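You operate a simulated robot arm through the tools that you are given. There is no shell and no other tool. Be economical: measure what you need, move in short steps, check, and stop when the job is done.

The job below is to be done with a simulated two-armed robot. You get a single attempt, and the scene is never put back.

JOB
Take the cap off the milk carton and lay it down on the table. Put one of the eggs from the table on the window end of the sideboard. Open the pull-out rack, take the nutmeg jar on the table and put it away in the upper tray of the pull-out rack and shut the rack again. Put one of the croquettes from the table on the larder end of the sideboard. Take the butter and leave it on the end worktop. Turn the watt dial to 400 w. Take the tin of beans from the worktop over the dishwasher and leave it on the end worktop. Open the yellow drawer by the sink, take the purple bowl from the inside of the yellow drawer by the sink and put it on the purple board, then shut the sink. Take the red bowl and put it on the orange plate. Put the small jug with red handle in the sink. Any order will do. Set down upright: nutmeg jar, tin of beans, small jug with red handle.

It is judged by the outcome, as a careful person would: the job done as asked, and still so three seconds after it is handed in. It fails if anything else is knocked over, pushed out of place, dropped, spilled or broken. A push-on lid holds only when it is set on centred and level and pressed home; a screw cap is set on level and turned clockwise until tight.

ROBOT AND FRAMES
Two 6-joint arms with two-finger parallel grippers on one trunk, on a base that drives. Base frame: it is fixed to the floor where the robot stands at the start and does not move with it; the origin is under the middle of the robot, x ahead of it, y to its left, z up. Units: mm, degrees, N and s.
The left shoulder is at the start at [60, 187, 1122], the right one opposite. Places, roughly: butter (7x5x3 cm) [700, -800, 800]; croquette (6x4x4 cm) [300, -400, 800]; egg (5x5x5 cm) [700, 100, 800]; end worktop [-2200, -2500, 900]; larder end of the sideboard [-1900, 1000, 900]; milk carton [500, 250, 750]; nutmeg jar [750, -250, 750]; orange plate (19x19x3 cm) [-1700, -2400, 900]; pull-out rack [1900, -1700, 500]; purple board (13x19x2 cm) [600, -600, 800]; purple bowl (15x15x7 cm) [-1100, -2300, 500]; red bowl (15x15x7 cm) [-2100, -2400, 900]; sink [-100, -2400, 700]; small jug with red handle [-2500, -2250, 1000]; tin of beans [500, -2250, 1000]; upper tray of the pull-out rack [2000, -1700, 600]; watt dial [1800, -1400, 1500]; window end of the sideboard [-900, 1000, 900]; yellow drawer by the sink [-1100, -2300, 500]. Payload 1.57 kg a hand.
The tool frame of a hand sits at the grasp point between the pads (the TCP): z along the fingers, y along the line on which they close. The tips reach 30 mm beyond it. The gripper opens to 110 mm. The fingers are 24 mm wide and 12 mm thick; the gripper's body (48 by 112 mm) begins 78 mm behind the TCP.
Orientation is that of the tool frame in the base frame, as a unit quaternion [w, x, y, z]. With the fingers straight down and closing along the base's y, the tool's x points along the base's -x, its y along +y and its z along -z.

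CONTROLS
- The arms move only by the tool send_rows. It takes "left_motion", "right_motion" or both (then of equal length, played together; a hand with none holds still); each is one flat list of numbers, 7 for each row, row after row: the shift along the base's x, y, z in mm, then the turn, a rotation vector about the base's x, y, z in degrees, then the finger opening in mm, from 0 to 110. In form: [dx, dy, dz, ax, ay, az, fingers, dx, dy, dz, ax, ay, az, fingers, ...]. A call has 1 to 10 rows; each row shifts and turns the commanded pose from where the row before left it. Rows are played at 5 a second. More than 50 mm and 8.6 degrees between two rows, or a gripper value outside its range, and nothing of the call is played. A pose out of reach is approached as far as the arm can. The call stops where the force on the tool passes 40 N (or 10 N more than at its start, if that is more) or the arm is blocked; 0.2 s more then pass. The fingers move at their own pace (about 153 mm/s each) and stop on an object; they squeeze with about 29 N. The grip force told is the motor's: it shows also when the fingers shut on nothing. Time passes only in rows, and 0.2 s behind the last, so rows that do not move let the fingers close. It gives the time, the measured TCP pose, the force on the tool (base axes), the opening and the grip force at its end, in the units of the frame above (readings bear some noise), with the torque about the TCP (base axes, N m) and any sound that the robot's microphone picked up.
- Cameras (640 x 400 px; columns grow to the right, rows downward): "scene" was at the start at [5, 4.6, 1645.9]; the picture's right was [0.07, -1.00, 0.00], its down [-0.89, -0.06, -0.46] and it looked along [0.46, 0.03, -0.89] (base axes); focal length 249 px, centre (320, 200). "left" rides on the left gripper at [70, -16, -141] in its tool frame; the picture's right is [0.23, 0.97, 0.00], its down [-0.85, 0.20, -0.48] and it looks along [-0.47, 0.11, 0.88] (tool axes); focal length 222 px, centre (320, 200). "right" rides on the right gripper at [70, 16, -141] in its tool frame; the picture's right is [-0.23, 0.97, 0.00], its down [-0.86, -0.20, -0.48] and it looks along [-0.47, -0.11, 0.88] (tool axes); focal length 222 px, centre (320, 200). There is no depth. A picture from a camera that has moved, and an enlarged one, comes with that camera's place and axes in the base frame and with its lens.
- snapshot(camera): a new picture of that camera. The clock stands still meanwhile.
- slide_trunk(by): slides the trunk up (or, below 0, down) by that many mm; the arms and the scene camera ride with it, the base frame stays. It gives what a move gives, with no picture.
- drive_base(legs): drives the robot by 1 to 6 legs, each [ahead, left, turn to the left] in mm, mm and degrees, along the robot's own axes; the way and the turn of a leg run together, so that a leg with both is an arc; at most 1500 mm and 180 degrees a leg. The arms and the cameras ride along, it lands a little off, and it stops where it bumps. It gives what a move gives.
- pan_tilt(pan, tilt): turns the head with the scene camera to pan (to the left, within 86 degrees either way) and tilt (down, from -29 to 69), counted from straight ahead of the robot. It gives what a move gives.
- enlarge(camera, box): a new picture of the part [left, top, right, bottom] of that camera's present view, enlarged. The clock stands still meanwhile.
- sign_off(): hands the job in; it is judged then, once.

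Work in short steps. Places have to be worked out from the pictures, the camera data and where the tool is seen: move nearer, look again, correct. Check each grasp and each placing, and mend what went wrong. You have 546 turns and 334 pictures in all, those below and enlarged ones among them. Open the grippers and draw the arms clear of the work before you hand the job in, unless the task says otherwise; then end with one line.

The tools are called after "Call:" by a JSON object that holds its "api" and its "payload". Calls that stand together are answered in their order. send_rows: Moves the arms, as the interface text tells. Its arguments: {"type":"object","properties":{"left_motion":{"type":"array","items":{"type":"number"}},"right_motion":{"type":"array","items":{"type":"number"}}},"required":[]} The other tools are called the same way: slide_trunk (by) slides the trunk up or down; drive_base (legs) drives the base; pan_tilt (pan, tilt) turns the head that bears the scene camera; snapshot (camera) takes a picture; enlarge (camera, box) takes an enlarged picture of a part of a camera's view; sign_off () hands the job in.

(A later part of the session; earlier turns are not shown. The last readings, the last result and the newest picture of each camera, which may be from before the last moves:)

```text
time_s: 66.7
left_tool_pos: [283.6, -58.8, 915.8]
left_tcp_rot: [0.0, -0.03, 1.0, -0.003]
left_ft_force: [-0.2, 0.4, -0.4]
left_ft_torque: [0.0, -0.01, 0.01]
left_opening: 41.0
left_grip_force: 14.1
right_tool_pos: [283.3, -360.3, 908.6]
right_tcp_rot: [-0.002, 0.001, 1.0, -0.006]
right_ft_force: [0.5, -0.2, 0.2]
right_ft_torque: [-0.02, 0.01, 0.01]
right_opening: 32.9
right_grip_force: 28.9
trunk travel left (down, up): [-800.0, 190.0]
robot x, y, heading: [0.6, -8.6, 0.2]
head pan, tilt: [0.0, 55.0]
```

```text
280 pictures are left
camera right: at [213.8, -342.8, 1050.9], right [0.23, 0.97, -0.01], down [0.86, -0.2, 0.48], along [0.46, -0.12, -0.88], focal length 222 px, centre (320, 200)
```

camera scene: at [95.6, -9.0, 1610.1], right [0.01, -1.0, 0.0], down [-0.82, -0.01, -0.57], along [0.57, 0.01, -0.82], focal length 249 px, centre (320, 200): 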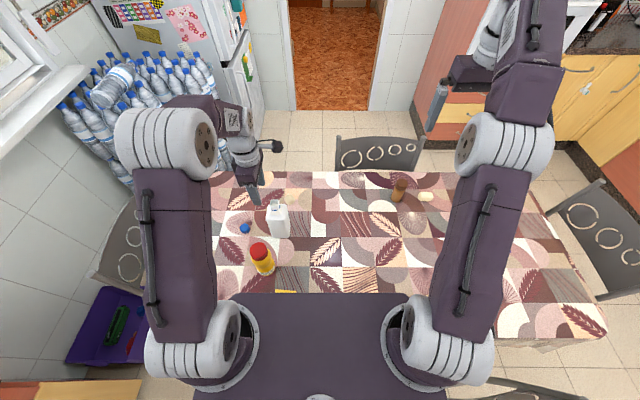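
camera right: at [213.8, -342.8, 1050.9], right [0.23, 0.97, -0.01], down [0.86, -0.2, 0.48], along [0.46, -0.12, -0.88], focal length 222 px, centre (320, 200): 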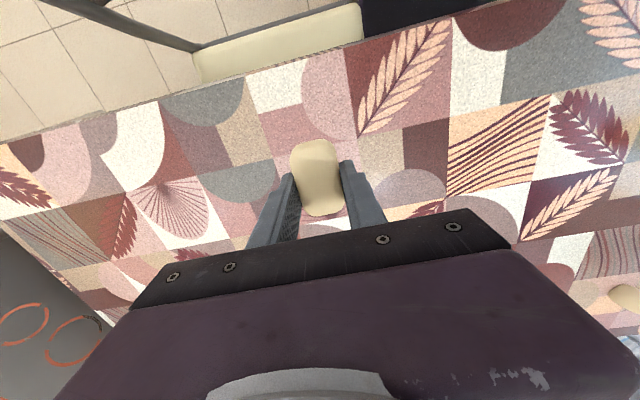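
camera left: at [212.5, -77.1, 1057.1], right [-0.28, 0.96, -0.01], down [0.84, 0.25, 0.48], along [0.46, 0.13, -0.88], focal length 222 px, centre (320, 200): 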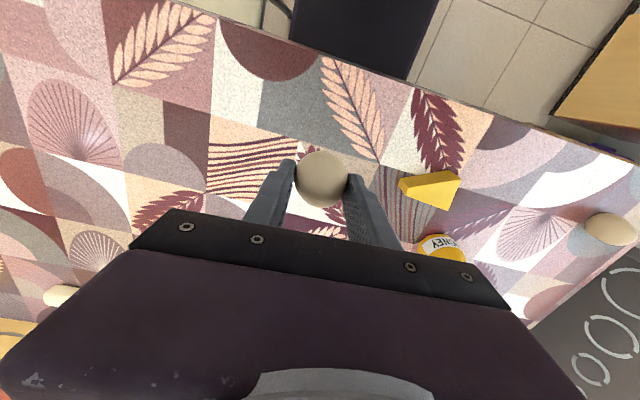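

Both secure. Raise the trunk another 120 and check the floor behind-left before driving.

Call:
{"api": "slide_trunk", "payload": {"by": 120}}

Call:
{"api": "pan_tilt", "payload": {"pan": 86, "tilt": 35}}

Call:
{"api": "snapshot", "payload": {"camera": "scene"}}

```text
time_s: 68.2
left_tool_pos: [280.6, -57.6, 1036.2]
left_tcp_rot: [0.0, -0.03, 1.0, -0.003]
left_ft_force: [-0.1, -0.6, -0.9]
left_ft_torque: [0.0, 0.02, 0.0]
left_opening: 41.0
left_grip_force: 13.7
right_tool_pos: [283.2, -361.3, 1029.6]
right_tcp_rot: [-0.002, 0.001, 1.0, -0.006]
right_ft_force: [0.0, -0.5, -0.8]
right_ft_torque: [-0.01, 0.02, -0.02]
right_opening: 32.6
right_grip_force: 28.9
trunk travel left (down, up): [-920.0, 70.0]
robot x, y, heading: [-1.0, -8.4, 0.5]
head pan, tilt: [0.0, 55.0]
```

```text
time_s: 69.8
left_tool_pos: [281.3, -57.6, 1034.9]
left_tcp_rot: [0.0, -0.03, 1.0, -0.003]
left_ft_force: [0.6, -0.5, -1.0]
left_ft_torque: [-0.02, 0.01, 0.01]
left_opening: 40.8
left_grip_force: 13.8
right_tool_pos: [281.7, -361.5, 1029.6]
right_tcp_rot: [-0.002, 0.001, 1.0, -0.006]
right_ft_force: [0.1, -0.7, -0.5]
right_ft_torque: [-0.04, -0.03, -0.02]
right_opening: 32.9
right_grip_force: 29.2
trunk travel left (down, up): [-920.0, 70.0]
robot x, y, heading: [1.1, -8.4, 0.5]
head pan, tilt: [85.9, 35.0]
```

```text
279 pictures are left
camera scene: at [-53.3, 77.5, 1853.4], right [1.0, -0.06, 0.0], down [-0.04, -0.57, -0.82], along [0.05, 0.82, -0.57], focal length 249 px, centre (320, 200)
```

scene: 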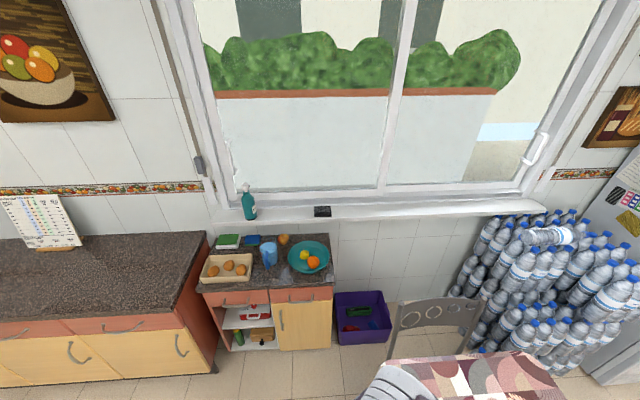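

The sideboard's window end begins at about x≈−600. Driving back 600 mm, then turning left 90°.

Call:
{"api": "drive_base", "payload": {"legs": [[-600, 0, 0], [0, 0, 90]]}}

Call:
{"api": "pan_tilt", "payload": {"pan": 30, "tilt": 35}}

Call:
{"api": "snapshot", "payload": {"camera": "scene"}}

```text
time_s: 76.9
left_tool_pos: [-526.1, 267.5, 1035.6]
left_tcp_rot: [-0.002, 0.724, -0.69, 0.001]
left_ft_force: [-0.3, 0.8, -0.8]
left_ft_torque: [-0.01, 0.01, 0.01]
left_opening: 40.7
left_grip_force: 13.9
right_tool_pos: [-225.2, 264.2, 1028.7]
right_tcp_rot: [0.003, -0.702, 0.712, -0.005]
right_ft_force: [0.2, 1.5, -0.5]
right_ft_torque: [-0.02, 0.0, -0.02]
right_opening: 32.7
right_grip_force: 29.4
trunk travel left (down, up): [-920.0, 70.0]
robot x, y, heading: [-576.5, -18.4, 89.8]
head pan, tilt: [85.9, 35.0]
```

```text
time_s: 78.1
left_tool_pos: [-526.4, 266.5, 1035.8]
left_tcp_rot: [-0.002, 0.723, -0.69, 0.001]
left_ft_force: [-0.5, 0.5, -0.9]
left_ft_torque: [0.0, 0.01, 0.0]
left_opening: 40.7
left_grip_force: 14.3
right_tool_pos: [-222.5, 264.3, 1029.9]
right_tcp_rot: [0.004, -0.702, 0.712, -0.005]
right_ft_force: [-0.1, 0.2, 0.1]
right_ft_torque: [-0.01, -0.02, -0.02]
right_opening: 32.7
right_grip_force: 28.1
trunk travel left (down, up): [-920.0, 70.0]
robot x, y, heading: [-576.9, -14.5, 89.9]
head pan, tilt: [30.0, 35.0]
```

```text
278 pictures are left
camera scene: at [-619.7, 1.8, 1853.4], right [0.87, 0.5, 0.0], down [0.29, -0.5, -0.82], along [-0.41, 0.71, -0.57], focal length 249 px, centre (320, 200)
```

scene: 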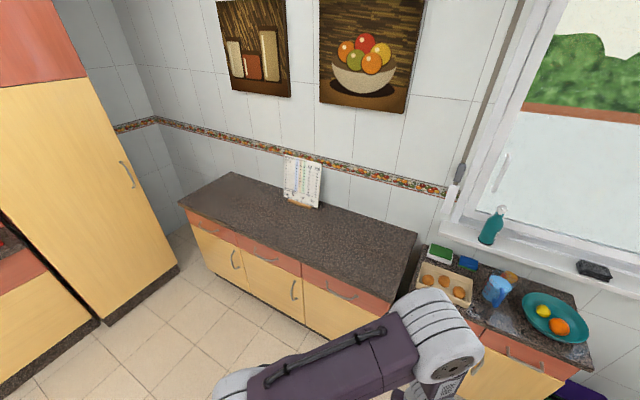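

Sideboard spans x −2070…−670, y 690…1170. Driving up so the left hand is over the window end.

Call:
{"api": "drive_base", "payload": {"legs": [[0, 290, 0], [330, 0, 0]]}}

Call:
{"api": "snapshot", "payload": {"camera": "left"}}

```text
time_s: 81.9
left_tool_pos: [-809.8, 600.5, 1036.8]
left_tcp_rot: [-0.002, 0.726, -0.688, 0.0]
left_ft_force: [-0.5, -0.1, -0.3]
left_ft_torque: [0.04, -0.02, 0.02]
left_opening: 40.9
left_grip_force: 13.9
right_tool_pos: [-507.7, 599.8, 1030.7]
right_tcp_rot: [0.003, -0.705, 0.71, -0.005]
right_ft_force: [0.1, -0.2, -0.1]
right_ft_torque: [0.03, 0.0, -0.02]
right_opening: 32.9
right_grip_force: 29.0
trunk travel left (down, up): [-920.0, 70.0]
robot x, y, heading: [-856.2, 318.4, 90.0]
head pan, tilt: [30.0, 35.0]
```

```text
277 pictures are left
camera left: at [-790.7, 532.1, 1177.7], right [-0.96, -0.28, -0.01], down [-0.25, 0.84, 0.48], along [-0.13, 0.46, -0.88], focal length 222 px, centre (320, 200)
```

left: 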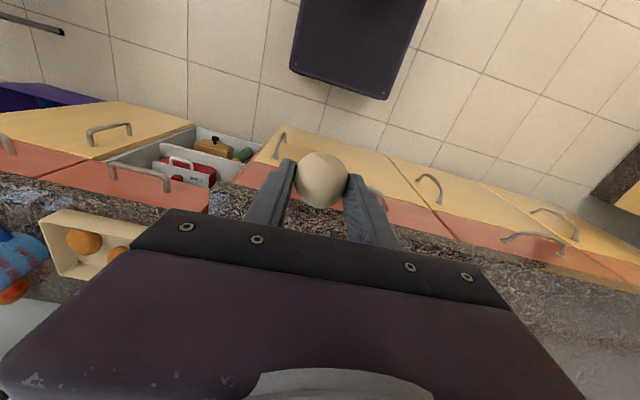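

There's ~110 mm of clearance between base and sideboard; driving 80 closer, then extending the left hand over the top.

Call:
{"api": "drive_base", "payload": {"legs": [[75, 0, 0]]}}

Call:
{"api": "send_rows", "payload": {"left_motion": [-10, 40, 0, 0, 0, 0, 35, -10, 40, 0, 0, 0, 0, 35, -10, 40, 0, 0, 0, 0, 35, -10, 40, 0, 0, 0, 0, 35]}}

Call:
{"api": "snapshot", "payload": {"camera": "left"}}

```text
time_s: 82.9
left_tool_pos: [-809.5, 671.8, 1037.6]
left_tcp_rot: [-0.004, 0.725, -0.689, 0.0]
left_ft_force: [0.6, -0.4, 0.2]
left_ft_torque: [0.04, -0.01, 0.05]
left_opening: 40.7
left_grip_force: 14.2
right_tool_pos: [-507.0, 671.5, 1032.0]
right_tcp_rot: [0.005, -0.704, 0.71, -0.004]
right_ft_force: [-0.2, -0.1, 0.5]
right_ft_torque: [0.08, -0.01, -0.02]
right_opening: 32.7
right_grip_force: 28.8
trunk travel left (down, up): [-920.0, 70.0]
robot x, y, heading: [-860.6, 397.1, 90.0]
head pan, tilt: [30.0, 35.0]
```

```text
time_s: 83.9
left_tool_pos: [-851.9, 837.7, 1036.2]
left_tcp_rot: [-0.001, 0.725, -0.689, 0.003]
left_ft_force: [0.3, 0.0, -0.8]
left_ft_torque: [-0.01, 0.02, -0.03]
left_opening: 40.7
left_grip_force: 14.2
right_tool_pos: [-507.1, 679.6, 1030.0]
right_tcp_rot: [0.002, -0.704, 0.71, -0.006]
right_ft_force: [-0.2, -0.2, 0.0]
right_ft_torque: [-0.03, 0.05, 0.03]
right_opening: 32.8
right_grip_force: 28.5
trunk travel left (down, up): [-920.0, 70.0]
robot x, y, heading: [-858.3, 395.6, 90.1]
head pan, tilt: [30.0, 35.0]
```

```text
276 pictures are left
camera left: at [-832.5, 770.5, 1177.0], right [-0.96, -0.28, 0.0], down [-0.25, 0.84, 0.48], along [-0.13, 0.46, -0.88], focal length 222 px, centre (320, 200)
```

left: 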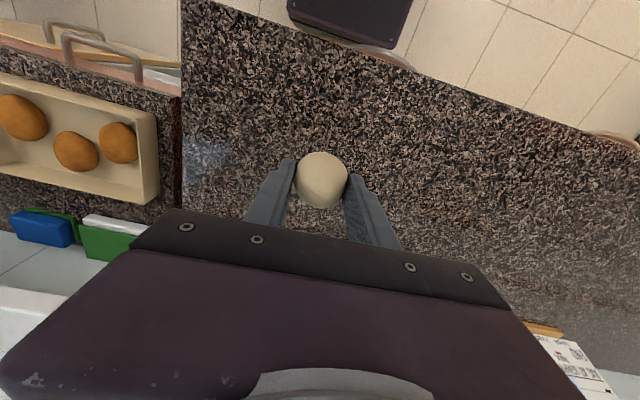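

Over the window end of the sideboard. Lowering in small steps until contact.

Call:
{"api": "send_rows", "payload": {"left_motion": [0, 0, -30, 0, 0, 0, 35, 0, 0, -30, 0, 0, 0, 35, 0, 0, -30, 0, 0, 0, 35]}}

Call:
{"api": "snapshot", "payload": {"camera": "left"}}

```text
time_s: 84.7
left_tool_pos: [-850.1, 836.8, 946.8]
left_tcp_rot: [-0.001, 0.726, -0.688, 0.002]
left_ft_force: [0.1, 0.1, -1.2]
left_ft_torque: [-0.01, 0.03, -0.03]
left_opening: 40.7
left_grip_force: 13.4
right_tool_pos: [-506.9, 675.9, 1030.3]
right_tcp_rot: [0.003, -0.704, 0.71, -0.005]
right_ft_force: [0.9, 1.1, 0.0]
right_ft_torque: [0.0, 0.0, 0.02]
right_opening: 32.8
right_grip_force: 28.8
trunk travel left (down, up): [-920.0, 70.0]
robot x, y, heading: [-862.0, 399.7, 89.9]
head pan, tilt: [30.0, 35.0]
```

```text
275 pictures are left
camera left: at [-831.4, 767.9, 1087.8], right [-0.96, -0.28, -0.01], down [-0.25, 0.84, 0.48], along [-0.13, 0.46, -0.88], focal length 222 px, centre (320, 200)
```

left: 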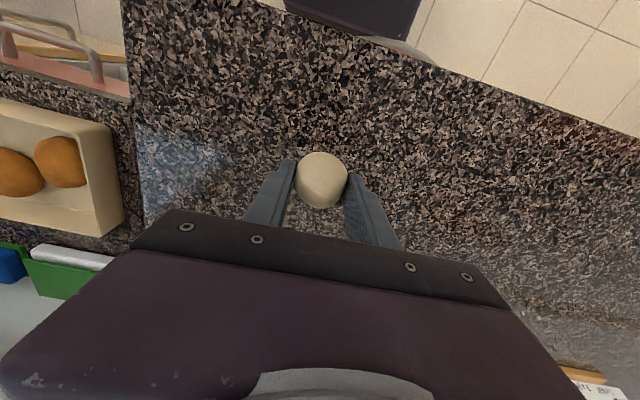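

Still some height left. Continuing down with finer steps.

Call:
{"api": "send_rows", "payload": {"left_motion": [0, 0, -10, 0, 0, 0, 35, 0, 0, -8, 0, 0, 0, 35, 0, 0, -6, 0, 0, 0, 35, 0, 0, -6, 0, 0, 0, 35, 0, 0, -6, 0, 0, 0, 35, 0, 0, -6, 0, 0, 0, 35, 0, 0, -6, 0, 0, 0, 35, 0, 0, -6, 0, 0, 0, 35]}}

```text
time_s: 86.5
left_tool_pos: [-852.3, 837.2, 892.2]
left_tcp_rot: [-0.004, 0.726, -0.688, 0.002]
left_ft_force: [-3.3, 1.5, 10.0]
left_ft_torque: [-0.02, -0.03, -0.02]
left_opening: 41.3
left_grip_force: 14.3
right_tool_pos: [-508.2, 675.0, 1030.4]
right_tcp_rot: [0.004, -0.704, 0.71, -0.005]
right_ft_force: [0.1, 0.1, -1.0]
right_ft_torque: [0.04, 0.01, -0.02]
right_opening: 32.7
right_grip_force: 29.2
trunk travel left (down, up): [-920.0, 70.0]
robot x, y, heading: [-865.0, 400.2, 90.2]
head pan, tilt: [30.0, 35.0]
```

Contact (10 N): the surface is at ≈858. Opening gradually so the egg settles.

Call:
{"api": "send_rows", "payload": {"left_motion": [0, 0, 1, 0, 0, 0, 42, 0, 0, 0, 0, 0, 0, 44, 0, 0, 0, 0, 0, 0, 48, 0, 0, 0, 0, 0, 0, 56, 0, 0, 0, 0, 0, 0, 70]}}

Call:
{"api": "snapshot", "payload": {"camera": "left"}}

```text
time_s: 87.7
left_tool_pos: [-851.0, 836.2, 892.7]
left_tcp_rot: [-0.001, 0.726, -0.688, 0.001]
left_ft_force: [-0.4, 0.5, -0.7]
left_ft_torque: [0.02, -0.06, 0.01]
left_opening: 69.9
left_grip_force: 0.1
right_tool_pos: [-507.3, 676.5, 1031.1]
right_tcp_rot: [0.003, -0.704, 0.711, -0.005]
right_ft_force: [1.2, -0.6, 0.6]
right_ft_torque: [0.01, 0.01, 0.02]
right_opening: 32.9
right_grip_force: 29.0
trunk travel left (down, up): [-920.0, 70.0]
robot x, y, heading: [-861.1, 395.9, 90.1]
head pan, tilt: [30.0, 35.0]
```

```text
274 pictures are left
camera left: at [-832.0, 767.9, 1034.6], right [-0.96, -0.28, -0.01], down [-0.25, 0.84, 0.48], along [-0.13, 0.46, -0.88], focal length 222 px, centre (320, 200)
```

left: 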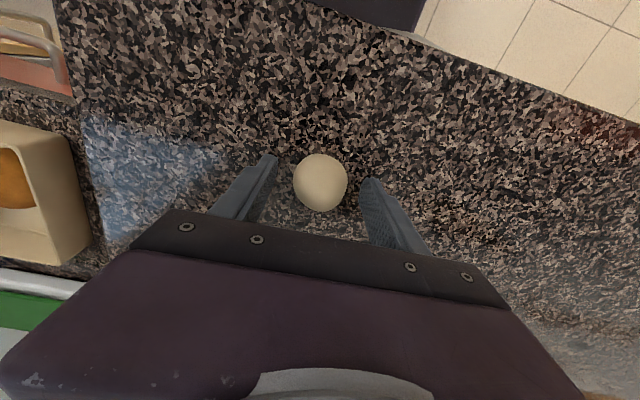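

The egg sits stable on the window end. Raise the left hand, tuck it left/back, and bring the right hand toward the robot's centreline.

Call:
{"api": "send_rows", "payload": {"left_motion": [0, 0, 40, 0, 0, 0, 70, 0, 0, 45, 0, 0, 0, 70, 0, 0, 45, 0, 0, 0, 70, -40, -30, 20, 0, 0, 0, 70, -40, -30, 0, 0, 0, 0, 70, -40, -30, 0, 0, 0, 0, 70, -40, -30, 0, 0, 0, 0, 70]}}

Call:
{"api": "send_rows", "payload": {"right_motion": [-40, 0, 0, 0, 0, 0, 28, -40, 0, 0, 0, 0, 0, 28, -40, 0, 0, 0, 0, 0, 28, -40, 0, 0, 0, 0, 0, 28, -40, 0, 0, 0, 0, 0, 28]}}

Call:
{"api": "drive_base", "payload": {"legs": [[-60, 0, 0], [0, 1000, 0]]}}

Call:
{"api": "snapshot", "payload": {"camera": "scene"}}

```text
refused: row 4 steps farther than a row can; nothing moved
```

```text
time_s: 88.9
left_tool_pos: [-851.6, 836.3, 892.8]
left_tcp_rot: [-0.003, 0.725, -0.689, 0.002]
left_ft_force: [-0.3, 0.9, 0.4]
left_ft_torque: [0.0, -0.01, 0.01]
left_opening: 70.1
left_grip_force: 0.0
right_tool_pos: [-710.8, 677.2, 1029.3]
right_tcp_rot: [0.004, -0.703, 0.711, -0.007]
right_ft_force: [-0.6, 0.3, -0.3]
right_ft_torque: [0.0, -0.03, 0.01]
right_opening: 32.6
right_grip_force: 29.2
trunk travel left (down, up): [-920.0, 70.0]
robot x, y, heading: [-854.1, 401.6, 89.9]
head pan, tilt: [30.0, 35.0]
```

```text
time_s: 94.7
left_tool_pos: [-1864.5, 776.2, 892.3]
left_tcp_rot: [-0.001, 0.726, -0.687, 0.002]
left_ft_force: [0.0, -0.2, -0.4]
left_ft_torque: [-0.04, 0.01, 0.03]
left_opening: 70.0
left_grip_force: 0.0
right_tool_pos: [-1721.2, 616.8, 1028.0]
right_tcp_rot: [0.002, -0.705, 0.709, -0.004]
right_ft_force: [-0.2, 0.9, 0.1]
right_ft_torque: [-0.03, 0.0, 0.04]
right_opening: 32.9
right_grip_force: 28.9
trunk travel left (down, up): [-920.0, 70.0]
robot x, y, heading: [-1875.0, 334.2, 90.6]
head pan, tilt: [30.0, 35.0]
```

```text
273 pictures are left
camera scene: at [-1913.4, 351.6, 1853.5], right [0.86, 0.5, 0.0], down [0.29, -0.5, -0.82], along [-0.41, 0.71, -0.57], focal length 249 px, centre (320, 200)
```

scene: 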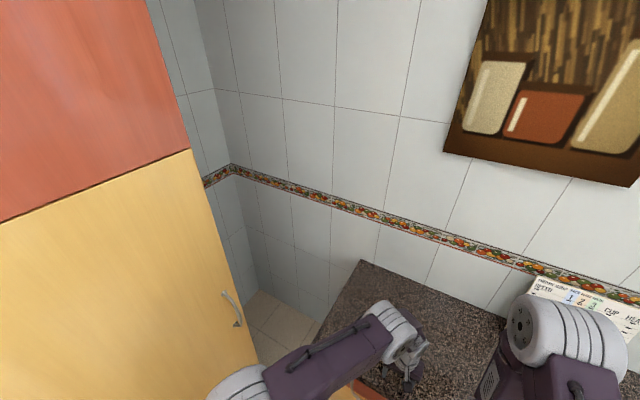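

One call was refused, so the left hand stayed low while the base moved. It should have slid clear of the egg along y first, but I must verify. Raise the left hand now and look at the egg.

Call:
{"api": "send_rows", "payload": {"left_motion": [0, 0, 45, 0, 0, 0, 70, 0, 0, 45, 0, 0, 0, 70, 0, 0, 45, 0, 0, 0, 70]}}

Call:
{"api": "pan_tilt", "payload": {"pan": -60, "tilt": 35}}

Call:
{"api": "snapshot", "payload": {"camera": "scene"}}

Call:
{"api": "snapshot", "payload": {"camera": "right"}}

```text
time_s: 95.5
left_tool_pos: [-1865.5, 775.4, 1030.6]
left_tcp_rot: [-0.003, 0.726, -0.688, 0.002]
left_ft_force: [0.0, 0.0, 1.6]
left_ft_torque: [-0.04, -0.01, 0.01]
left_opening: 69.8
left_grip_force: 0.1
right_tool_pos: [-1722.6, 617.4, 1028.6]
right_tcp_rot: [0.003, -0.705, 0.709, -0.005]
right_ft_force: [-0.2, 0.7, 0.3]
right_ft_torque: [0.0, 0.01, -0.01]
right_opening: 32.8
right_grip_force: 28.7
trunk travel left (down, up): [-920.0, 70.0]
robot x, y, heading: [-1874.1, 338.1, 89.9]
head pan, tilt: [30.0, 35.0]
```

```text
time_s: 97.2
left_tool_pos: [-1865.3, 776.9, 1029.4]
left_tcp_rot: [-0.002, 0.727, -0.687, 0.002]
left_ft_force: [0.3, -0.9, 0.8]
left_ft_torque: [0.0, 0.01, 0.03]
left_opening: 69.8
left_grip_force: 0.1
right_tool_pos: [-1721.7, 616.6, 1028.6]
right_tcp_rot: [0.004, -0.705, 0.709, -0.006]
right_ft_force: [-0.8, 0.7, -0.2]
right_ft_torque: [-0.04, 0.01, -0.02]
right_opening: 33.2
right_grip_force: 29.0
trunk travel left (down, up): [-920.0, 70.0]
robot x, y, heading: [-1871.8, 334.1, 90.3]
head pan, tilt: [-60.0, 35.0]
```

```text
272 pictures are left
camera scene: at [-1794.0, 320.1, 1853.4], right [0.51, -0.86, 0.0], down [-0.5, -0.29, -0.82], along [0.71, 0.41, -0.57], focal length 249 px, centre (320, 200)
```

scene: 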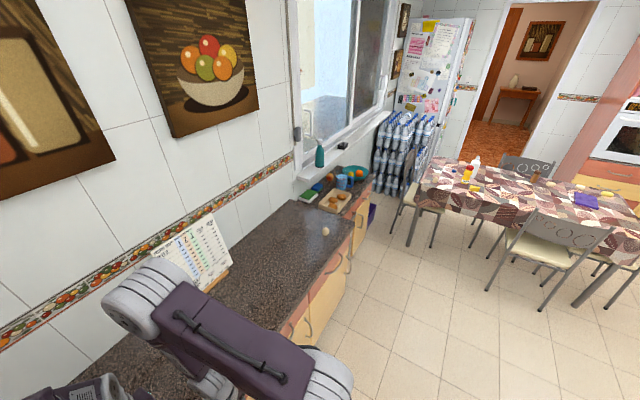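

```text
271 pictures are left
camera right: at [-1740.5, 548.3, 1169.1], right [-0.97, 0.23, -0.01], down [0.2, 0.86, 0.48], along [0.12, 0.46, -0.88], focal length 222 px, centre (320, 200)
```

right: 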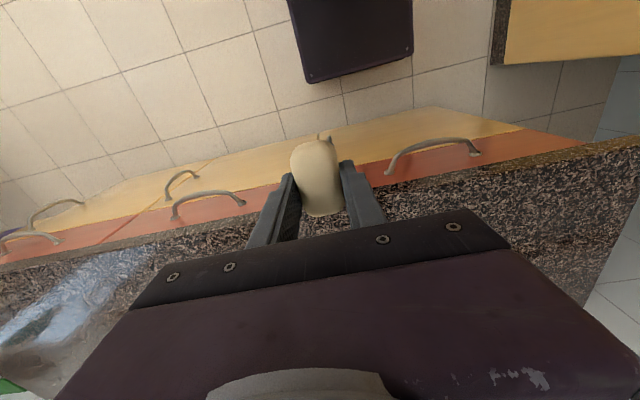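

The egg is still in place. Move the left hand out of the way, then shift left and toward the sideboard for the croquette.

Call:
{"api": "send_rows", "payload": {"left_motion": [-20, -40, 0, 0, 0, 0, 70, -20, -40, 0, 0, 0, 0, 70, -20, -40, 0, 0, 0, 0, 70]}}

Call:
{"api": "drive_base", "payload": {"legs": [[0, 90, 0], [60, 0, 0]]}}

Call:
{"api": "send_rows", "payload": {"right_motion": [0, 45, 0, 0, 0, 0, 28, 0, 45, 0, 0, 0, 0, 28, 0, 45, 0, 0, 0, 0, 28, 0, 20, -30, 0, 0, 0, 28, 0, 0, -35, 0, 0, 0, 28, 0, 0, -35, 0, 0, 0, 28]}}

Call:
{"api": "snapshot", "payload": {"camera": "right"}}

```text
time_s: 98.0
left_tool_pos: [-1925.3, 655.4, 1029.4]
left_tcp_rot: [-0.002, 0.726, -0.688, 0.001]
left_ft_force: [0.2, 0.0, -0.5]
left_ft_torque: [0.0, -0.04, 0.02]
left_opening: 70.0
left_grip_force: 0.1
right_tool_pos: [-1722.1, 616.6, 1028.7]
right_tcp_rot: [0.003, -0.705, 0.709, -0.006]
right_ft_force: [0.7, 0.3, -0.3]
right_ft_torque: [0.01, 0.02, 0.0]
right_opening: 32.8
right_grip_force: 29.3
trunk travel left (down, up): [-920.0, 70.0]
robot x, y, heading: [-1873.7, 337.0, 90.1]
head pan, tilt: [-60.0, 35.0]
```

```text
time_s: 99.7
left_tool_pos: [-2013.3, 708.8, 1033.1]
left_tcp_rot: [-0.003, 0.726, -0.687, -0.003]
left_ft_force: [0.2, -0.6, 0.3]
left_ft_torque: [0.06, 0.06, -0.01]
left_opening: 70.0
left_grip_force: 0.0
right_tool_pos: [-1809.7, 669.1, 1030.5]
right_tcp_rot: [0.004, -0.705, 0.71, -0.002]
right_ft_force: [0.9, -1.1, -0.4]
right_ft_torque: [0.06, 0.02, 0.0]
right_opening: 32.8
right_grip_force: 28.9
trunk travel left (down, up): [-920.0, 70.0]
robot x, y, heading: [-1959.2, 391.5, 90.5]
head pan, tilt: [-60.0, 35.0]
```

```text
time_s: 101.1
left_tool_pos: [-2015.8, 716.7, 1029.9]
left_tcp_rot: [-0.001, 0.726, -0.688, 0.002]
left_ft_force: [0.1, -1.3, -0.1]
left_ft_torque: [0.01, 0.0, 0.01]
left_opening: 70.2
left_grip_force: 0.0
right_tool_pos: [-1812.2, 832.3, 925.5]
right_tcp_rot: [0.002, -0.705, 0.709, -0.007]
right_ft_force: [0.5, 0.9, -0.4]
right_ft_torque: [0.02, -0.01, -0.02]
right_opening: 32.8
right_grip_force: 28.9
trunk travel left (down, up): [-920.0, 70.0]
robot x, y, heading: [-1963.4, 395.7, 90.1]
head pan, tilt: [-60.0, 35.0]
```

```text
270 pictures are left
camera right: at [-1830.9, 762.2, 1066.9], right [-0.97, 0.23, -0.01], down [0.2, 0.86, 0.48], along [0.12, 0.46, -0.88], focal length 222 px, centre (320, 200)
```

right: 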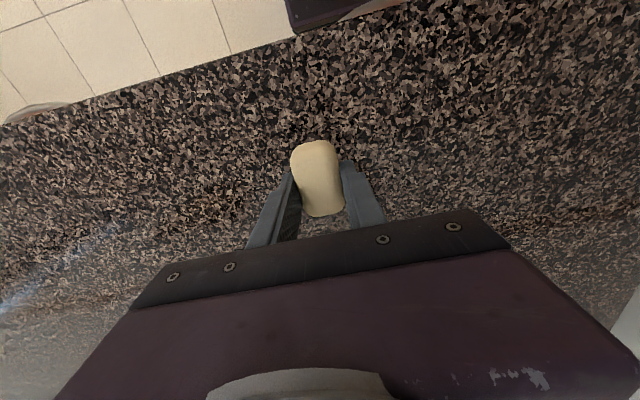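

Clear surface at [−1812, 832]. Lower from 925 to contact (~890).

Call:
{"api": "send_rows", "payload": {"right_motion": [0, 0, -15, 0, 0, 0, 28, 0, 0, -8, 0, 0, 0, 28, 0, 0, -5, 0, 0, 0, 28, 0, 0, -4, 0, 0, 0, 28, 0, 0, -3, 0, 0, 0, 28, 0, 0, -3, 0, 0, 0, 28]}}

```text
time_s: 102.5
left_tool_pos: [-2015.3, 715.9, 1031.6]
left_tcp_rot: [-0.002, 0.726, -0.688, 0.002]
left_ft_force: [0.2, -0.5, -0.5]
left_ft_torque: [0.03, -0.02, -0.03]
left_opening: 69.9
left_grip_force: 0.1
right_tool_pos: [-1813.0, 831.3, 891.3]
right_tcp_rot: [0.004, -0.704, 0.71, -0.004]
right_ft_force: [1.7, 1.3, 5.8]
right_ft_torque: [0.01, 0.08, -0.01]
right_opening: 32.7
right_grip_force: 29.0
trunk travel left (down, up): [-920.0, 70.0]
robot x, y, heading: [-1962.8, 394.9, 90.2]
head pan, tilt: [-60.0, 35.0]
```

Contact starting (6 N). Release, then raise and verify.

Call:
{"api": "send_rows", "payload": {"right_motion": [0, 0, 0, 0, 0, 0, 36, 0, 0, 0, 0, 0, 0, 50, 0, 0, 0, 0, 0, 0, 75, 0, 0, 40, 0, 0, 0, 75, 0, 0, 40, 0, 0, 0, 75, 0, 0, 45, 0, 0, 0, 75]}}

Call:
{"api": "snapshot", "payload": {"camera": "right"}}

```text
time_s: 103.9
left_tool_pos: [-2016.3, 715.1, 1029.9]
left_tcp_rot: [-0.001, 0.726, -0.687, 0.001]
left_ft_force: [0.7, 1.2, 0.2]
left_ft_torque: [-0.01, -0.01, -0.02]
left_opening: 70.2
left_grip_force: 0.1
right_tool_pos: [-1810.4, 832.8, 1015.0]
right_tcp_rot: [0.003, -0.705, 0.71, -0.005]
right_ft_force: [1.1, 0.3, 0.4]
right_ft_torque: [0.02, 0.0, 0.01]
right_opening: 75.0
right_grip_force: 0.1
trunk travel left (down, up): [-920.0, 70.0]
robot x, y, heading: [-1965.8, 393.3, 90.2]
head pan, tilt: [-60.0, 35.0]
```

```text
269 pictures are left
camera right: at [-1829.4, 763.1, 1156.0], right [-0.97, 0.23, -0.01], down [0.2, 0.86, 0.48], along [0.12, 0.46, -0.88], focal length 222 px, centre (320, 200)
```

right: 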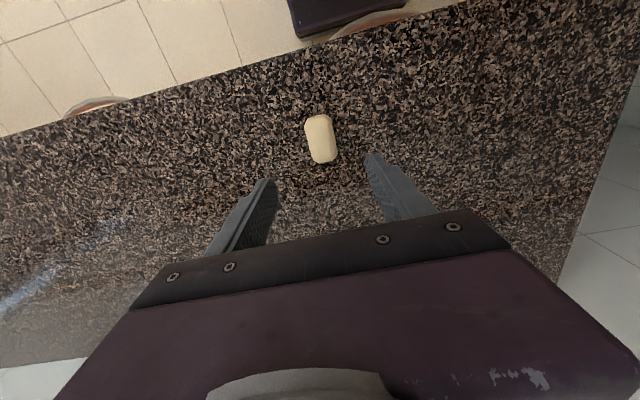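

Croquette placed. Retract the right hand, back away, and turn around toward the counter.

Call:
{"api": "send_rows", "payload": {"right_motion": [0, -45, 0, 0, 0, 0, 75, 0, -45, 0, 0, 0, 0, 75, 0, -40, 0, 0, 0, 0, 75]}}

Call:
{"api": "drive_base", "payload": {"legs": [[-600, 0, 0], [0, 0, 180]]}}

Call:
{"api": "pan_tilt", "payload": {"pan": 0, "tilt": 30}}

Call:
{"api": "snapshot", "payload": {"camera": "scene"}}

```text
time_s: 104.7
left_tool_pos: [-2016.5, 715.4, 1029.4]
left_tcp_rot: [-0.001, 0.726, -0.687, 0.0]
left_ft_force: [-0.4, 0.6, 0.8]
left_ft_torque: [0.0, 0.0, -0.01]
left_opening: 70.1
left_grip_force: 0.0
right_tool_pos: [-1816.0, 700.8, 1011.8]
right_tcp_rot: [0.003, -0.705, 0.709, -0.006]
right_ft_force: [0.5, 0.7, -0.2]
right_ft_torque: [0.01, 0.0, 0.0]
right_opening: 74.9
right_grip_force: 0.1
right hand out of reach, approached as far as the arm can: row 2
trunk travel left (down, up): [-920.0, 70.0]
robot x, y, heading: [-1964.6, 398.2, 90.2]
head pan, tilt: [-60.0, 35.0]
```

```text
time_s: 115.5
left_tool_pos: [-1892.9, -520.7, 1030.9]
left_tcp_rot: [-0.002, 0.674, 0.739, -0.001]
left_ft_force: [-0.4, 0.0, 0.4]
left_ft_torque: [0.03, -0.01, 0.03]
left_opening: 69.8
left_grip_force: 0.0
right_tool_pos: [-2094.6, -514.2, 1013.3]
right_tcp_rot: [-0.006, 0.695, 0.719, -0.003]
right_ft_force: [0.0, -0.2, -1.0]
right_ft_torque: [-0.01, 0.0, -0.01]
right_opening: 75.1
right_grip_force: 0.1
trunk travel left (down, up): [-920.0, 70.0]
robot x, y, heading: [-1960.0, -198.5, -87.5]
head pan, tilt: [-60.0, 35.0]
```

```text
time_s: 116.8
left_tool_pos: [-1893.7, -520.3, 1030.8]
left_tcp_rot: [-0.001, 0.674, 0.739, -0.001]
left_ft_force: [0.5, -0.6, -0.6]
left_ft_torque: [0.01, -0.01, 0.01]
left_opening: 70.0
left_grip_force: 0.1
right_tool_pos: [-2094.2, -512.1, 1013.4]
right_tcp_rot: [-0.006, 0.695, 0.719, -0.003]
right_ft_force: [-0.5, -0.4, 0.0]
right_ft_torque: [0.03, -0.01, 0.0]
right_opening: 75.2
right_grip_force: 0.1
trunk travel left (down, up): [-920.0, 70.0]
robot x, y, heading: [-1957.6, -201.8, -87.6]
head pan, tilt: [0.0, 30.0]
```

```text
268 pictures are left
camera scene: at [-1956.3, -232.1, 1861.2], right [-1.0, -0.04, 0.0], down [-0.02, 0.5, -0.87], along [0.04, -0.87, -0.5], focal length 249 px, centre (320, 200)
```

scene: 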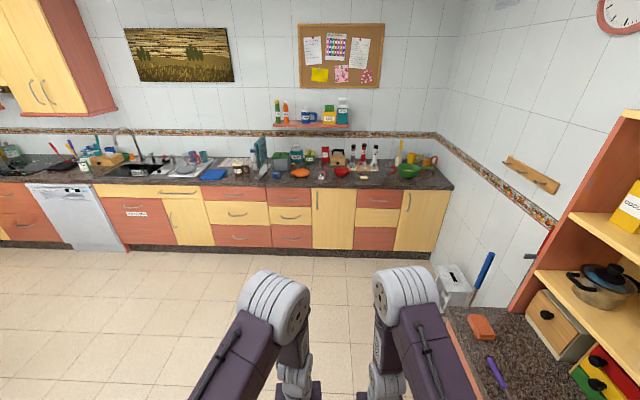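

Correct heading by −2.4° and drive to about y≈−1600 in front of the end worktop.

Call:
{"api": "drive_base", "payload": {"legs": [[0, 0, -2.4], [1380, 0, 0]]}}

Call:
{"api": "pan_tilt", "payload": {"pan": 0, "tilt": 40}}

Call:
{"api": "snapshot", "payload": {"camera": "scene"}}

```text
time_s: 124.0
left_tool_pos: [-1894.3, -1898.5, 1029.3]
left_tcp_rot: [0.0, 0.685, 0.728, -0.002]
left_ft_force: [-0.3, -0.6, -0.4]
left_ft_torque: [-0.04, -0.01, -0.01]
left_opening: 70.2
left_grip_force: 0.1
right_tool_pos: [-2095.1, -1885.4, 1013.2]
right_tcp_rot: [-0.006, 0.706, 0.708, -0.002]
right_ft_force: [0.4, -0.2, 0.1]
right_ft_torque: [-0.01, 0.0, -0.01]
right_opening: 74.8
right_grip_force: 0.0
trunk travel left (down, up): [-920.0, 70.0]
robot x, y, heading: [-1953.6, -1579.1, -89.3]
head pan, tilt: [0.0, 30.0]
```

```text
time_s: 124.7
left_tool_pos: [-1894.4, -1898.6, 1030.0]
left_tcp_rot: [-0.001, 0.685, 0.728, -0.001]
left_ft_force: [-0.4, 0.1, 0.0]
left_ft_torque: [-0.01, 0.03, 0.02]
left_opening: 70.2
left_grip_force: 0.0
right_tool_pos: [-2094.9, -1886.2, 1012.8]
right_tcp_rot: [-0.006, 0.707, 0.708, -0.002]
right_ft_force: [0.4, -0.6, 0.1]
right_ft_torque: [-0.02, -0.04, -0.04]
right_opening: 75.4
right_grip_force: 0.1
trunk travel left (down, up): [-920.0, 70.0]
robot x, y, heading: [-1947.7, -1581.3, -89.5]
head pan, tilt: [0.0, 40.0]
```

```text
267 pictures are left
camera scene: at [-1947.9, -1603.3, 1845.9], right [-1.0, -0.01, 0.0], down [-0.01, 0.64, -0.77], along [0.01, -0.77, -0.64], focal length 249 px, centre (320, 200)
```

scene: 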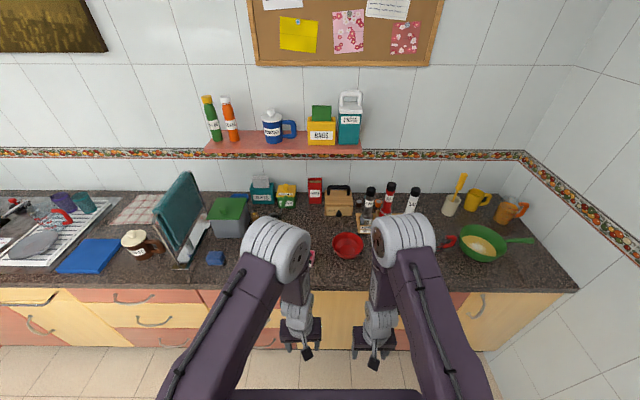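

Many objects here; the elbows hide some. Zoom in on the areas.

Call:
{"api": "enlarge", "payload": {"camera": "scene", "box": [300, 170, 580, 320]}}

Call:
{"api": "snapshot", "payload": {"camera": "right"}}

Call:
{"api": "snapshot", "payload": {"camera": "left"}}

```text
2.29 times, centred on (440, 245) of scene
camera zoom: at [-1947.9, -1603.3, 1845.9], right [-1.0, -0.01, 0.0], down [-0.01, 0.64, -0.77], along [0.01, -0.77, -0.64], focal length 570 px, centre (46, 97)
```

zoom: 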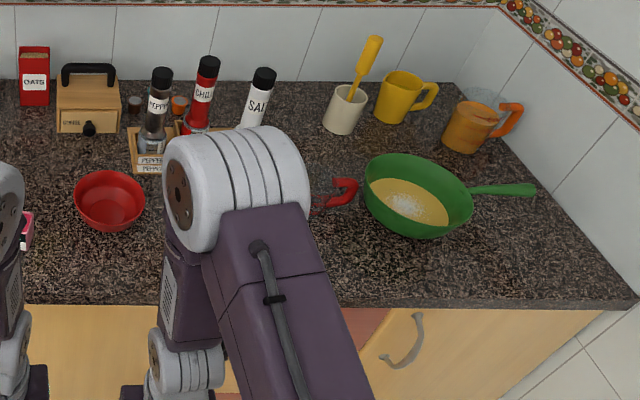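

```text
265 pictures are left
camera right: at [-2076.3, -1816.9, 1154.2], right [0.97, -0.22, -0.01], down [-0.19, -0.86, 0.48], along [-0.12, -0.46, -0.88], focal length 222 px, centre (320, 200)
```

right: 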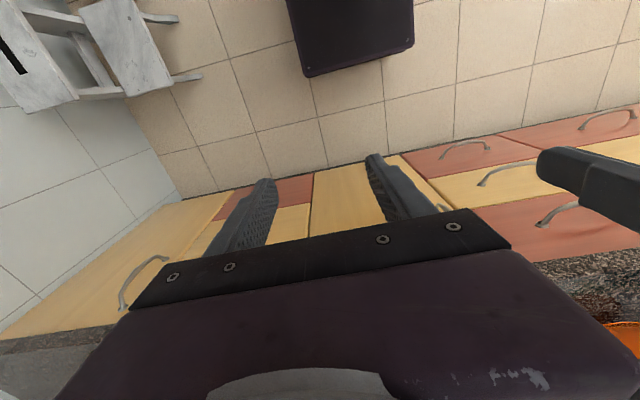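

```text
264 pictures are left
camera left: at [-1914.1, -1829.8, 1171.8], right [0.96, 0.29, 0.0], down [0.25, -0.84, 0.48], along [0.13, -0.46, -0.88], focal length 222 px, centre (320, 200)
```

left: 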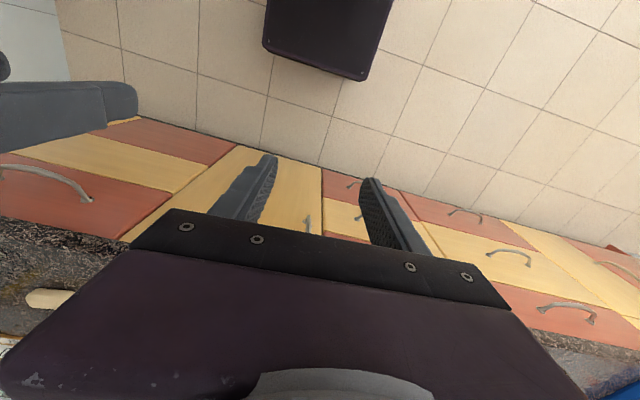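

The glass jug with red handle is near [−2530,−2390] beside the green pan; red bowl at about [−2068,−2374]. Move closer and look with the hand cameras.

Call:
{"api": "drive_base", "payload": {"legs": [[170, 0, 0]]}}

Call:
{"api": "snapshot", "payload": {"camera": "left"}}

Call:
{"api": "snapshot", "payload": {"camera": "right"}}

Call:
{"api": "pan_tilt", "payload": {"pan": 0, "tilt": 50}}

Call:
{"api": "snapshot", "payload": {"camera": "scene"}}

```text
time_s: 126.2
left_tool_pos: [-1893.1, -2064.6, 1030.2]
left_tcp_rot: [-0.001, 0.687, 0.727, -0.002]
left_ft_force: [0.3, -0.1, 0.0]
left_ft_torque: [-0.04, 0.02, 0.0]
left_opening: 70.0
left_grip_force: 0.1
right_tool_pos: [-2094.7, -2051.1, 1013.6]
right_tcp_rot: [-0.005, 0.707, 0.707, -0.004]
right_ft_force: [-0.3, 0.6, -0.2]
right_ft_torque: [-0.03, -0.03, 0.0]
right_opening: 75.0
right_grip_force: 0.0
trunk travel left (down, up): [-920.0, 70.0]
robot x, y, heading: [-1947.0, -1746.8, -89.5]
head pan, tilt: [0.0, 40.0]
```

```text
263 pictures are left
camera left: at [-1913.5, -1994.9, 1172.7], right [0.96, 0.28, 0.0], down [0.25, -0.84, 0.48], along [0.13, -0.46, -0.88], focal length 222 px, centre (320, 200)
```

left: 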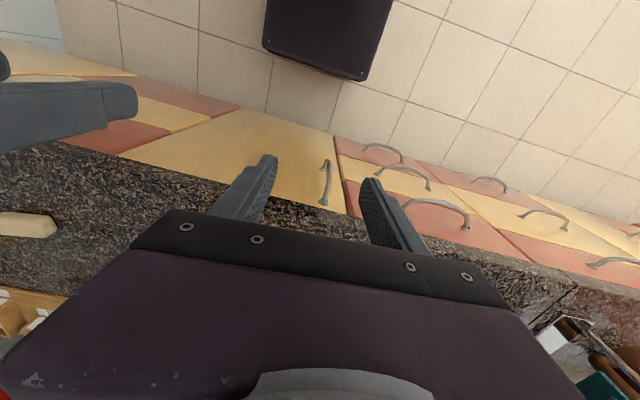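

```text
262 pictures are left
camera right: at [-2075.6, -1981.4, 1155.0], right [0.97, -0.23, -0.01], down [-0.2, -0.86, 0.48], along [-0.12, -0.46, -0.88], focal length 222 px, centre (320, 200)
```

right: 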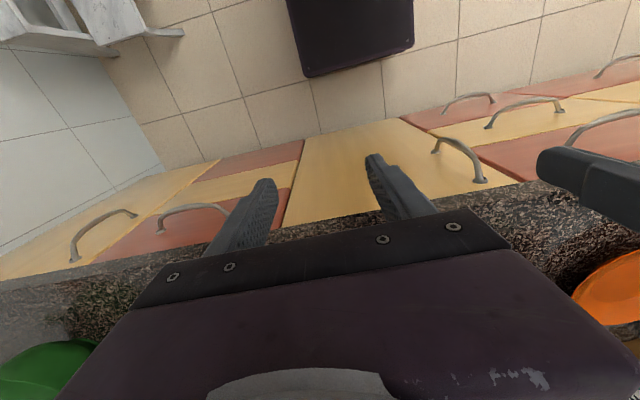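

```text
time_s: 126.9
left_tool_pos: [-1893.1, -2067.2, 1029.3]
left_tcp_rot: [-0.001, 0.687, 0.727, -0.001]
left_ft_force: [-0.5, 0.7, -0.3]
left_ft_torque: [-0.05, -0.01, 0.05]
left_opening: 70.0
left_grip_force: 0.0
right_tool_pos: [-2094.3, -2053.5, 1013.8]
right_tcp_rot: [-0.007, 0.708, 0.707, -0.003]
right_ft_force: [-0.2, 0.5, 0.9]
right_ft_torque: [0.0, 0.0, -0.03]
right_opening: 74.9
right_grip_force: 0.2
trunk travel left (down, up): [-920.0, 70.0]
robot x, y, heading: [-1949.2, -1747.3, -89.5]
head pan, tilt: [0.0, 50.0]
```

```text
261 pictures are left
camera scene: at [-1946.4, -1763.2, 1831.8], right [-1.0, -0.01, 0.0], down [-0.01, 0.77, -0.64], along [0.01, -0.64, -0.77], focal length 249 px, centre (320, 200)
```

scene: 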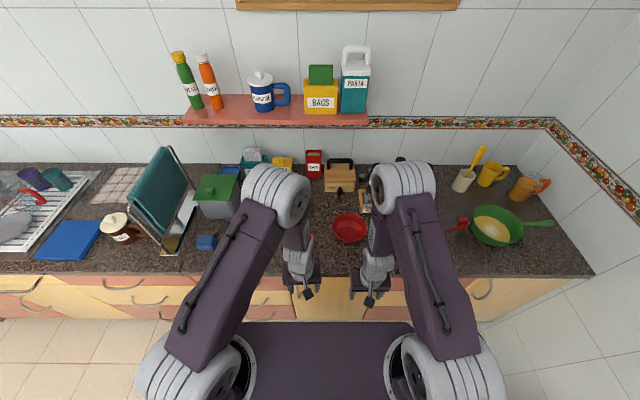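

Counter front edge is about y≈−2165, so there's room for 115 mm more. Drive closer, then bring the left hand toward the red bowl's left (+x) rim for a view.

Call:
{"api": "drive_base", "payload": {"legs": [[115, 0, 0]]}}

Call:
{"api": "send_rows", "payload": {"left_motion": [-30, -30, 15, 0, 0, 0, 70, -30, -30, 15, 0, 0, 0, 70, -20, -30, 15, 0, 0, 0, 70], "right_motion": [-40, 0, 0, 0, 0, 0, 75, -40, 0, 0, 0, 0, 0, 75, -40, 0, 0, 0, 0, 0, 75]}}

Call:
{"api": "snapshot", "payload": {"camera": "left"}}

Call:
{"api": "snapshot", "payload": {"camera": "right"}}

```text
time_s: 128.1
left_tool_pos: [-1892.5, -2177.9, 1030.8]
left_tcp_rot: [-0.001, 0.686, 0.727, -0.002]
left_ft_force: [-0.2, 0.7, -0.1]
left_ft_torque: [-0.03, 0.01, 0.03]
left_opening: 70.2
left_grip_force: 0.1
right_tool_pos: [-2093.0, -2165.8, 1016.0]
right_tcp_rot: [-0.005, 0.708, 0.706, -0.003]
right_ft_force: [0.5, 0.3, 0.2]
right_ft_torque: [-0.03, 0.0, -0.02]
right_opening: 74.8
right_grip_force: 0.1
trunk travel left (down, up): [-920.0, 70.0]
robot x, y, heading: [-1946.2, -1856.7, -89.5]
head pan, tilt: [0.0, 50.0]
```

```text
time_s: 128.9
left_tool_pos: [-1972.0, -2273.2, 1075.5]
left_tcp_rot: [-0.002, 0.686, 0.727, 0.001]
left_ft_force: [0.1, -1.0, 0.2]
left_ft_torque: [0.03, -0.01, -0.02]
left_opening: 70.1
left_grip_force: 0.1
right_tool_pos: [-2215.8, -2166.5, 1009.3]
right_tcp_rot: [-0.006, 0.708, 0.706, -0.001]
right_ft_force: [-0.8, -0.2, 0.3]
right_ft_torque: [0.04, -0.01, 0.02]
right_opening: 74.7
right_grip_force: 0.1
trunk travel left (down, up): [-920.0, 70.0]
robot x, y, heading: [-1949.5, -1860.8, -89.6]
head pan, tilt: [0.0, 50.0]
```

```text
260 pictures are left
camera left: at [-1991.3, -2204.8, 1217.2], right [0.96, 0.28, 0.0], down [0.25, -0.84, 0.48], along [0.13, -0.46, -0.88], focal length 222 px, centre (320, 200)
```

left: 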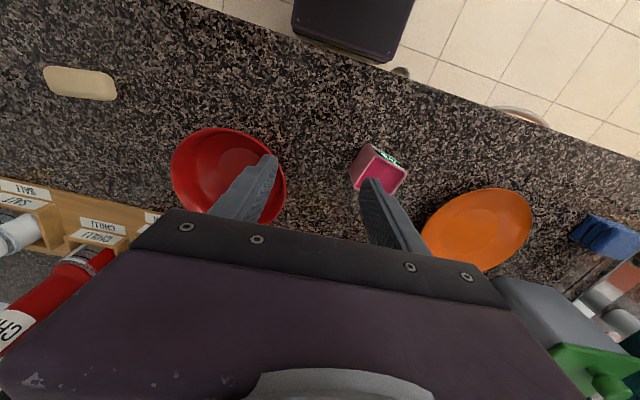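

```text
259 pictures are left
camera right: at [-2198.0, -2097.9, 1150.6], right [0.97, -0.23, -0.01], down [-0.2, -0.86, 0.48], along [-0.12, -0.46, -0.88], focal length 222 px, centre (320, 200)
```

right: 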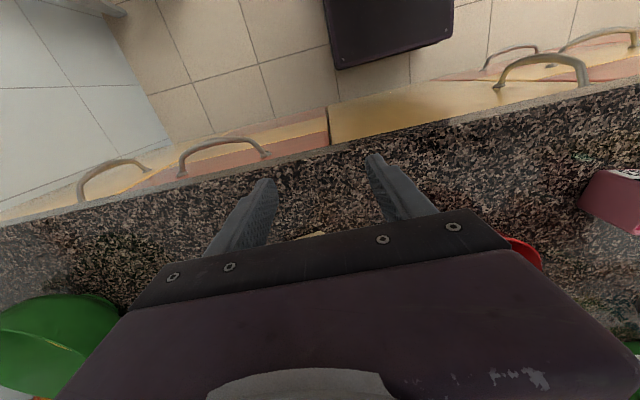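

Bowl rim centre ≈[−2077,−2351,940], plate ≈[−1646,−2357], counter ≈870. Move the left hand above the bowl's +x rim.

Call:
{"api": "send_rows", "payload": {"left_motion": [-15, -39, -20, 0, 0, 0, 60, -16, -39, -20, 0, 0, 0, 60, 0, 0, -20, 0, 0, 0, 60]}}

Call:
{"api": "snapshot", "payload": {"camera": "left"}}

```text
time_s: 129.7
left_tool_pos: [-2001.7, -2348.1, 1015.2]
left_tcp_rot: [-0.002, 0.687, 0.727, -0.001]
left_ft_force: [0.0, -0.5, -0.2]
left_ft_torque: [0.06, 0.01, -0.04]
left_opening: 59.8
left_grip_force: 0.2
right_tool_pos: [-2215.0, -2165.6, 1009.8]
right_tcp_rot: [-0.006, 0.708, 0.706, -0.002]
right_ft_force: [0.2, -0.2, 0.4]
right_ft_torque: [-0.03, 0.04, -0.03]
right_opening: 74.9
right_grip_force: 0.2
trunk travel left (down, up): [-920.0, 70.0]
robot x, y, heading: [-1947.9, -1866.3, -89.8]
head pan, tilt: [0.0, 50.0]
```

```text
258 pictures are left
camera left: at [-2021.6, -2280.5, 1157.3], right [0.96, 0.28, 0.0], down [0.25, -0.84, 0.48], along [0.13, -0.46, -0.88], focal length 222 px, centre (320, 200)
```

left: 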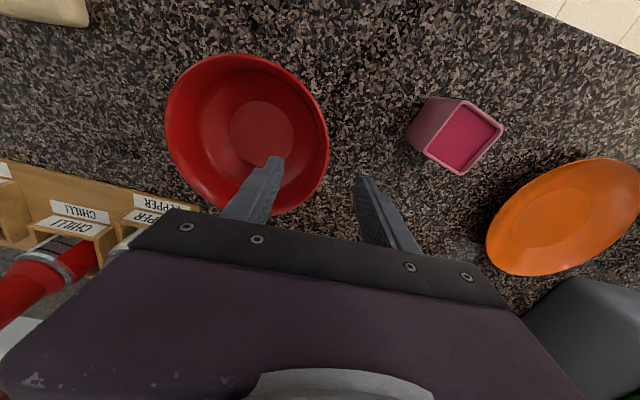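

Aligned on the rim. Descend to z≈942 and close.

Call:
{"api": "send_rows", "payload": {"left_motion": [0, 3, -40, 0, 0, 0, 60, 0, 3, -33, 0, 0, 0, 60]}}

Call:
{"api": "snapshot", "payload": {"camera": "left"}}

```text
time_s: 130.3
left_tool_pos: [-1997.0, -2343.4, 943.5]
left_tcp_rot: [-0.002, 0.686, 0.727, -0.001]
left_ft_force: [0.0, 0.4, 0.3]
left_ft_torque: [-0.02, 0.01, -0.02]
left_opening: 59.9
left_grip_force: 0.0
right_tool_pos: [-2215.3, -2165.5, 1010.9]
right_tcp_rot: [-0.007, 0.708, 0.706, -0.002]
right_ft_force: [0.3, 0.5, 0.1]
right_ft_torque: [0.02, -0.03, 0.0]
right_opening: 75.2
right_grip_force: 0.0
trunk travel left (down, up): [-920.0, 70.0]
robot x, y, heading: [-1945.8, -1859.4, -89.8]
head pan, tilt: [0.0, 50.0]
```

```text
257 pictures are left
camera left: at [-2018.3, -2274.1, 1085.6], right [0.96, 0.28, 0.0], down [0.25, -0.84, 0.48], along [0.13, -0.46, -0.88], focal length 222 px, centre (320, 200)
```

left: 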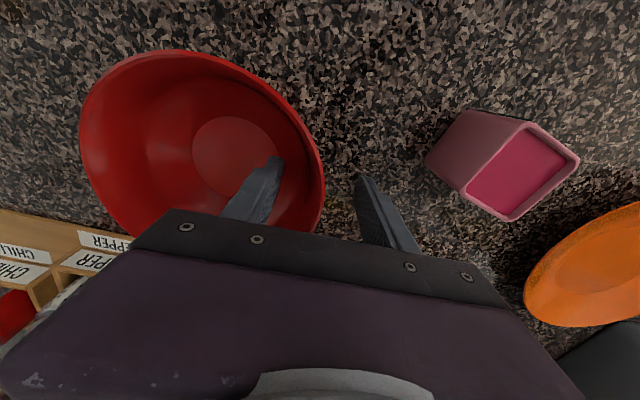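

The rim wall lies between the fingers. Close and test-lift.

Call:
{"api": "send_rows", "payload": {"left_motion": [0, 0, 0, 0, 0, 0, 30, 0, 0, 0, 0, 0, 0, 5, 0, 0, 0, 0, 0, 0, 0, 0, 0, 0, 0, 0, 0, 0, 0, 0, 15, 0, 0, 0, 0, 0, 0, 25, 0, 0, 0, 0]}}

Call:
{"api": "snapshot", "payload": {"camera": "left"}}

```text
time_s: 131.7
left_tool_pos: [-1999.2, -2340.4, 981.2]
left_tcp_rot: [-0.002, 0.687, 0.727, 0.0]
left_ft_force: [-0.1, -0.5, -2.7]
left_ft_torque: [0.01, -0.12, 0.03]
left_opening: 3.6
left_grip_force: 25.2
right_tool_pos: [-2213.9, -2164.8, 1011.2]
right_tcp_rot: [-0.006, 0.707, 0.707, -0.002]
right_ft_force: [0.1, 0.6, 0.3]
right_ft_torque: [-0.01, -0.03, -0.03]
right_opening: 74.8
right_grip_force: 0.0
trunk travel left (down, up): [-920.0, 70.0]
robot x, y, heading: [-1948.5, -1857.5, -89.6]
head pan, tilt: [0.0, 50.0]
```

```text
256 pictures are left
camera left: at [-2020.8, -2272.0, 1123.4], right [0.96, 0.28, 0.0], down [0.25, -0.84, 0.47], along [0.13, -0.46, -0.88], focal length 222 px, centre (320, 200)
```

left: 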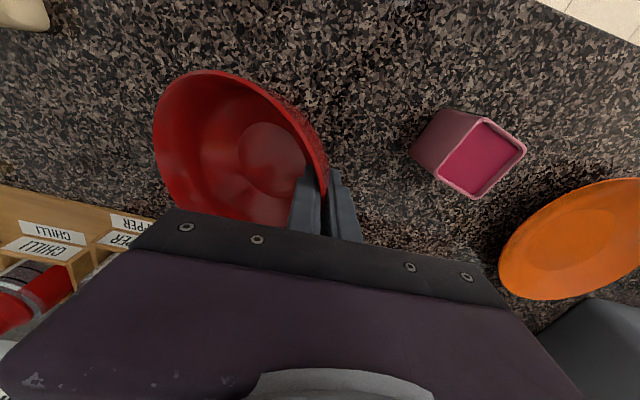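

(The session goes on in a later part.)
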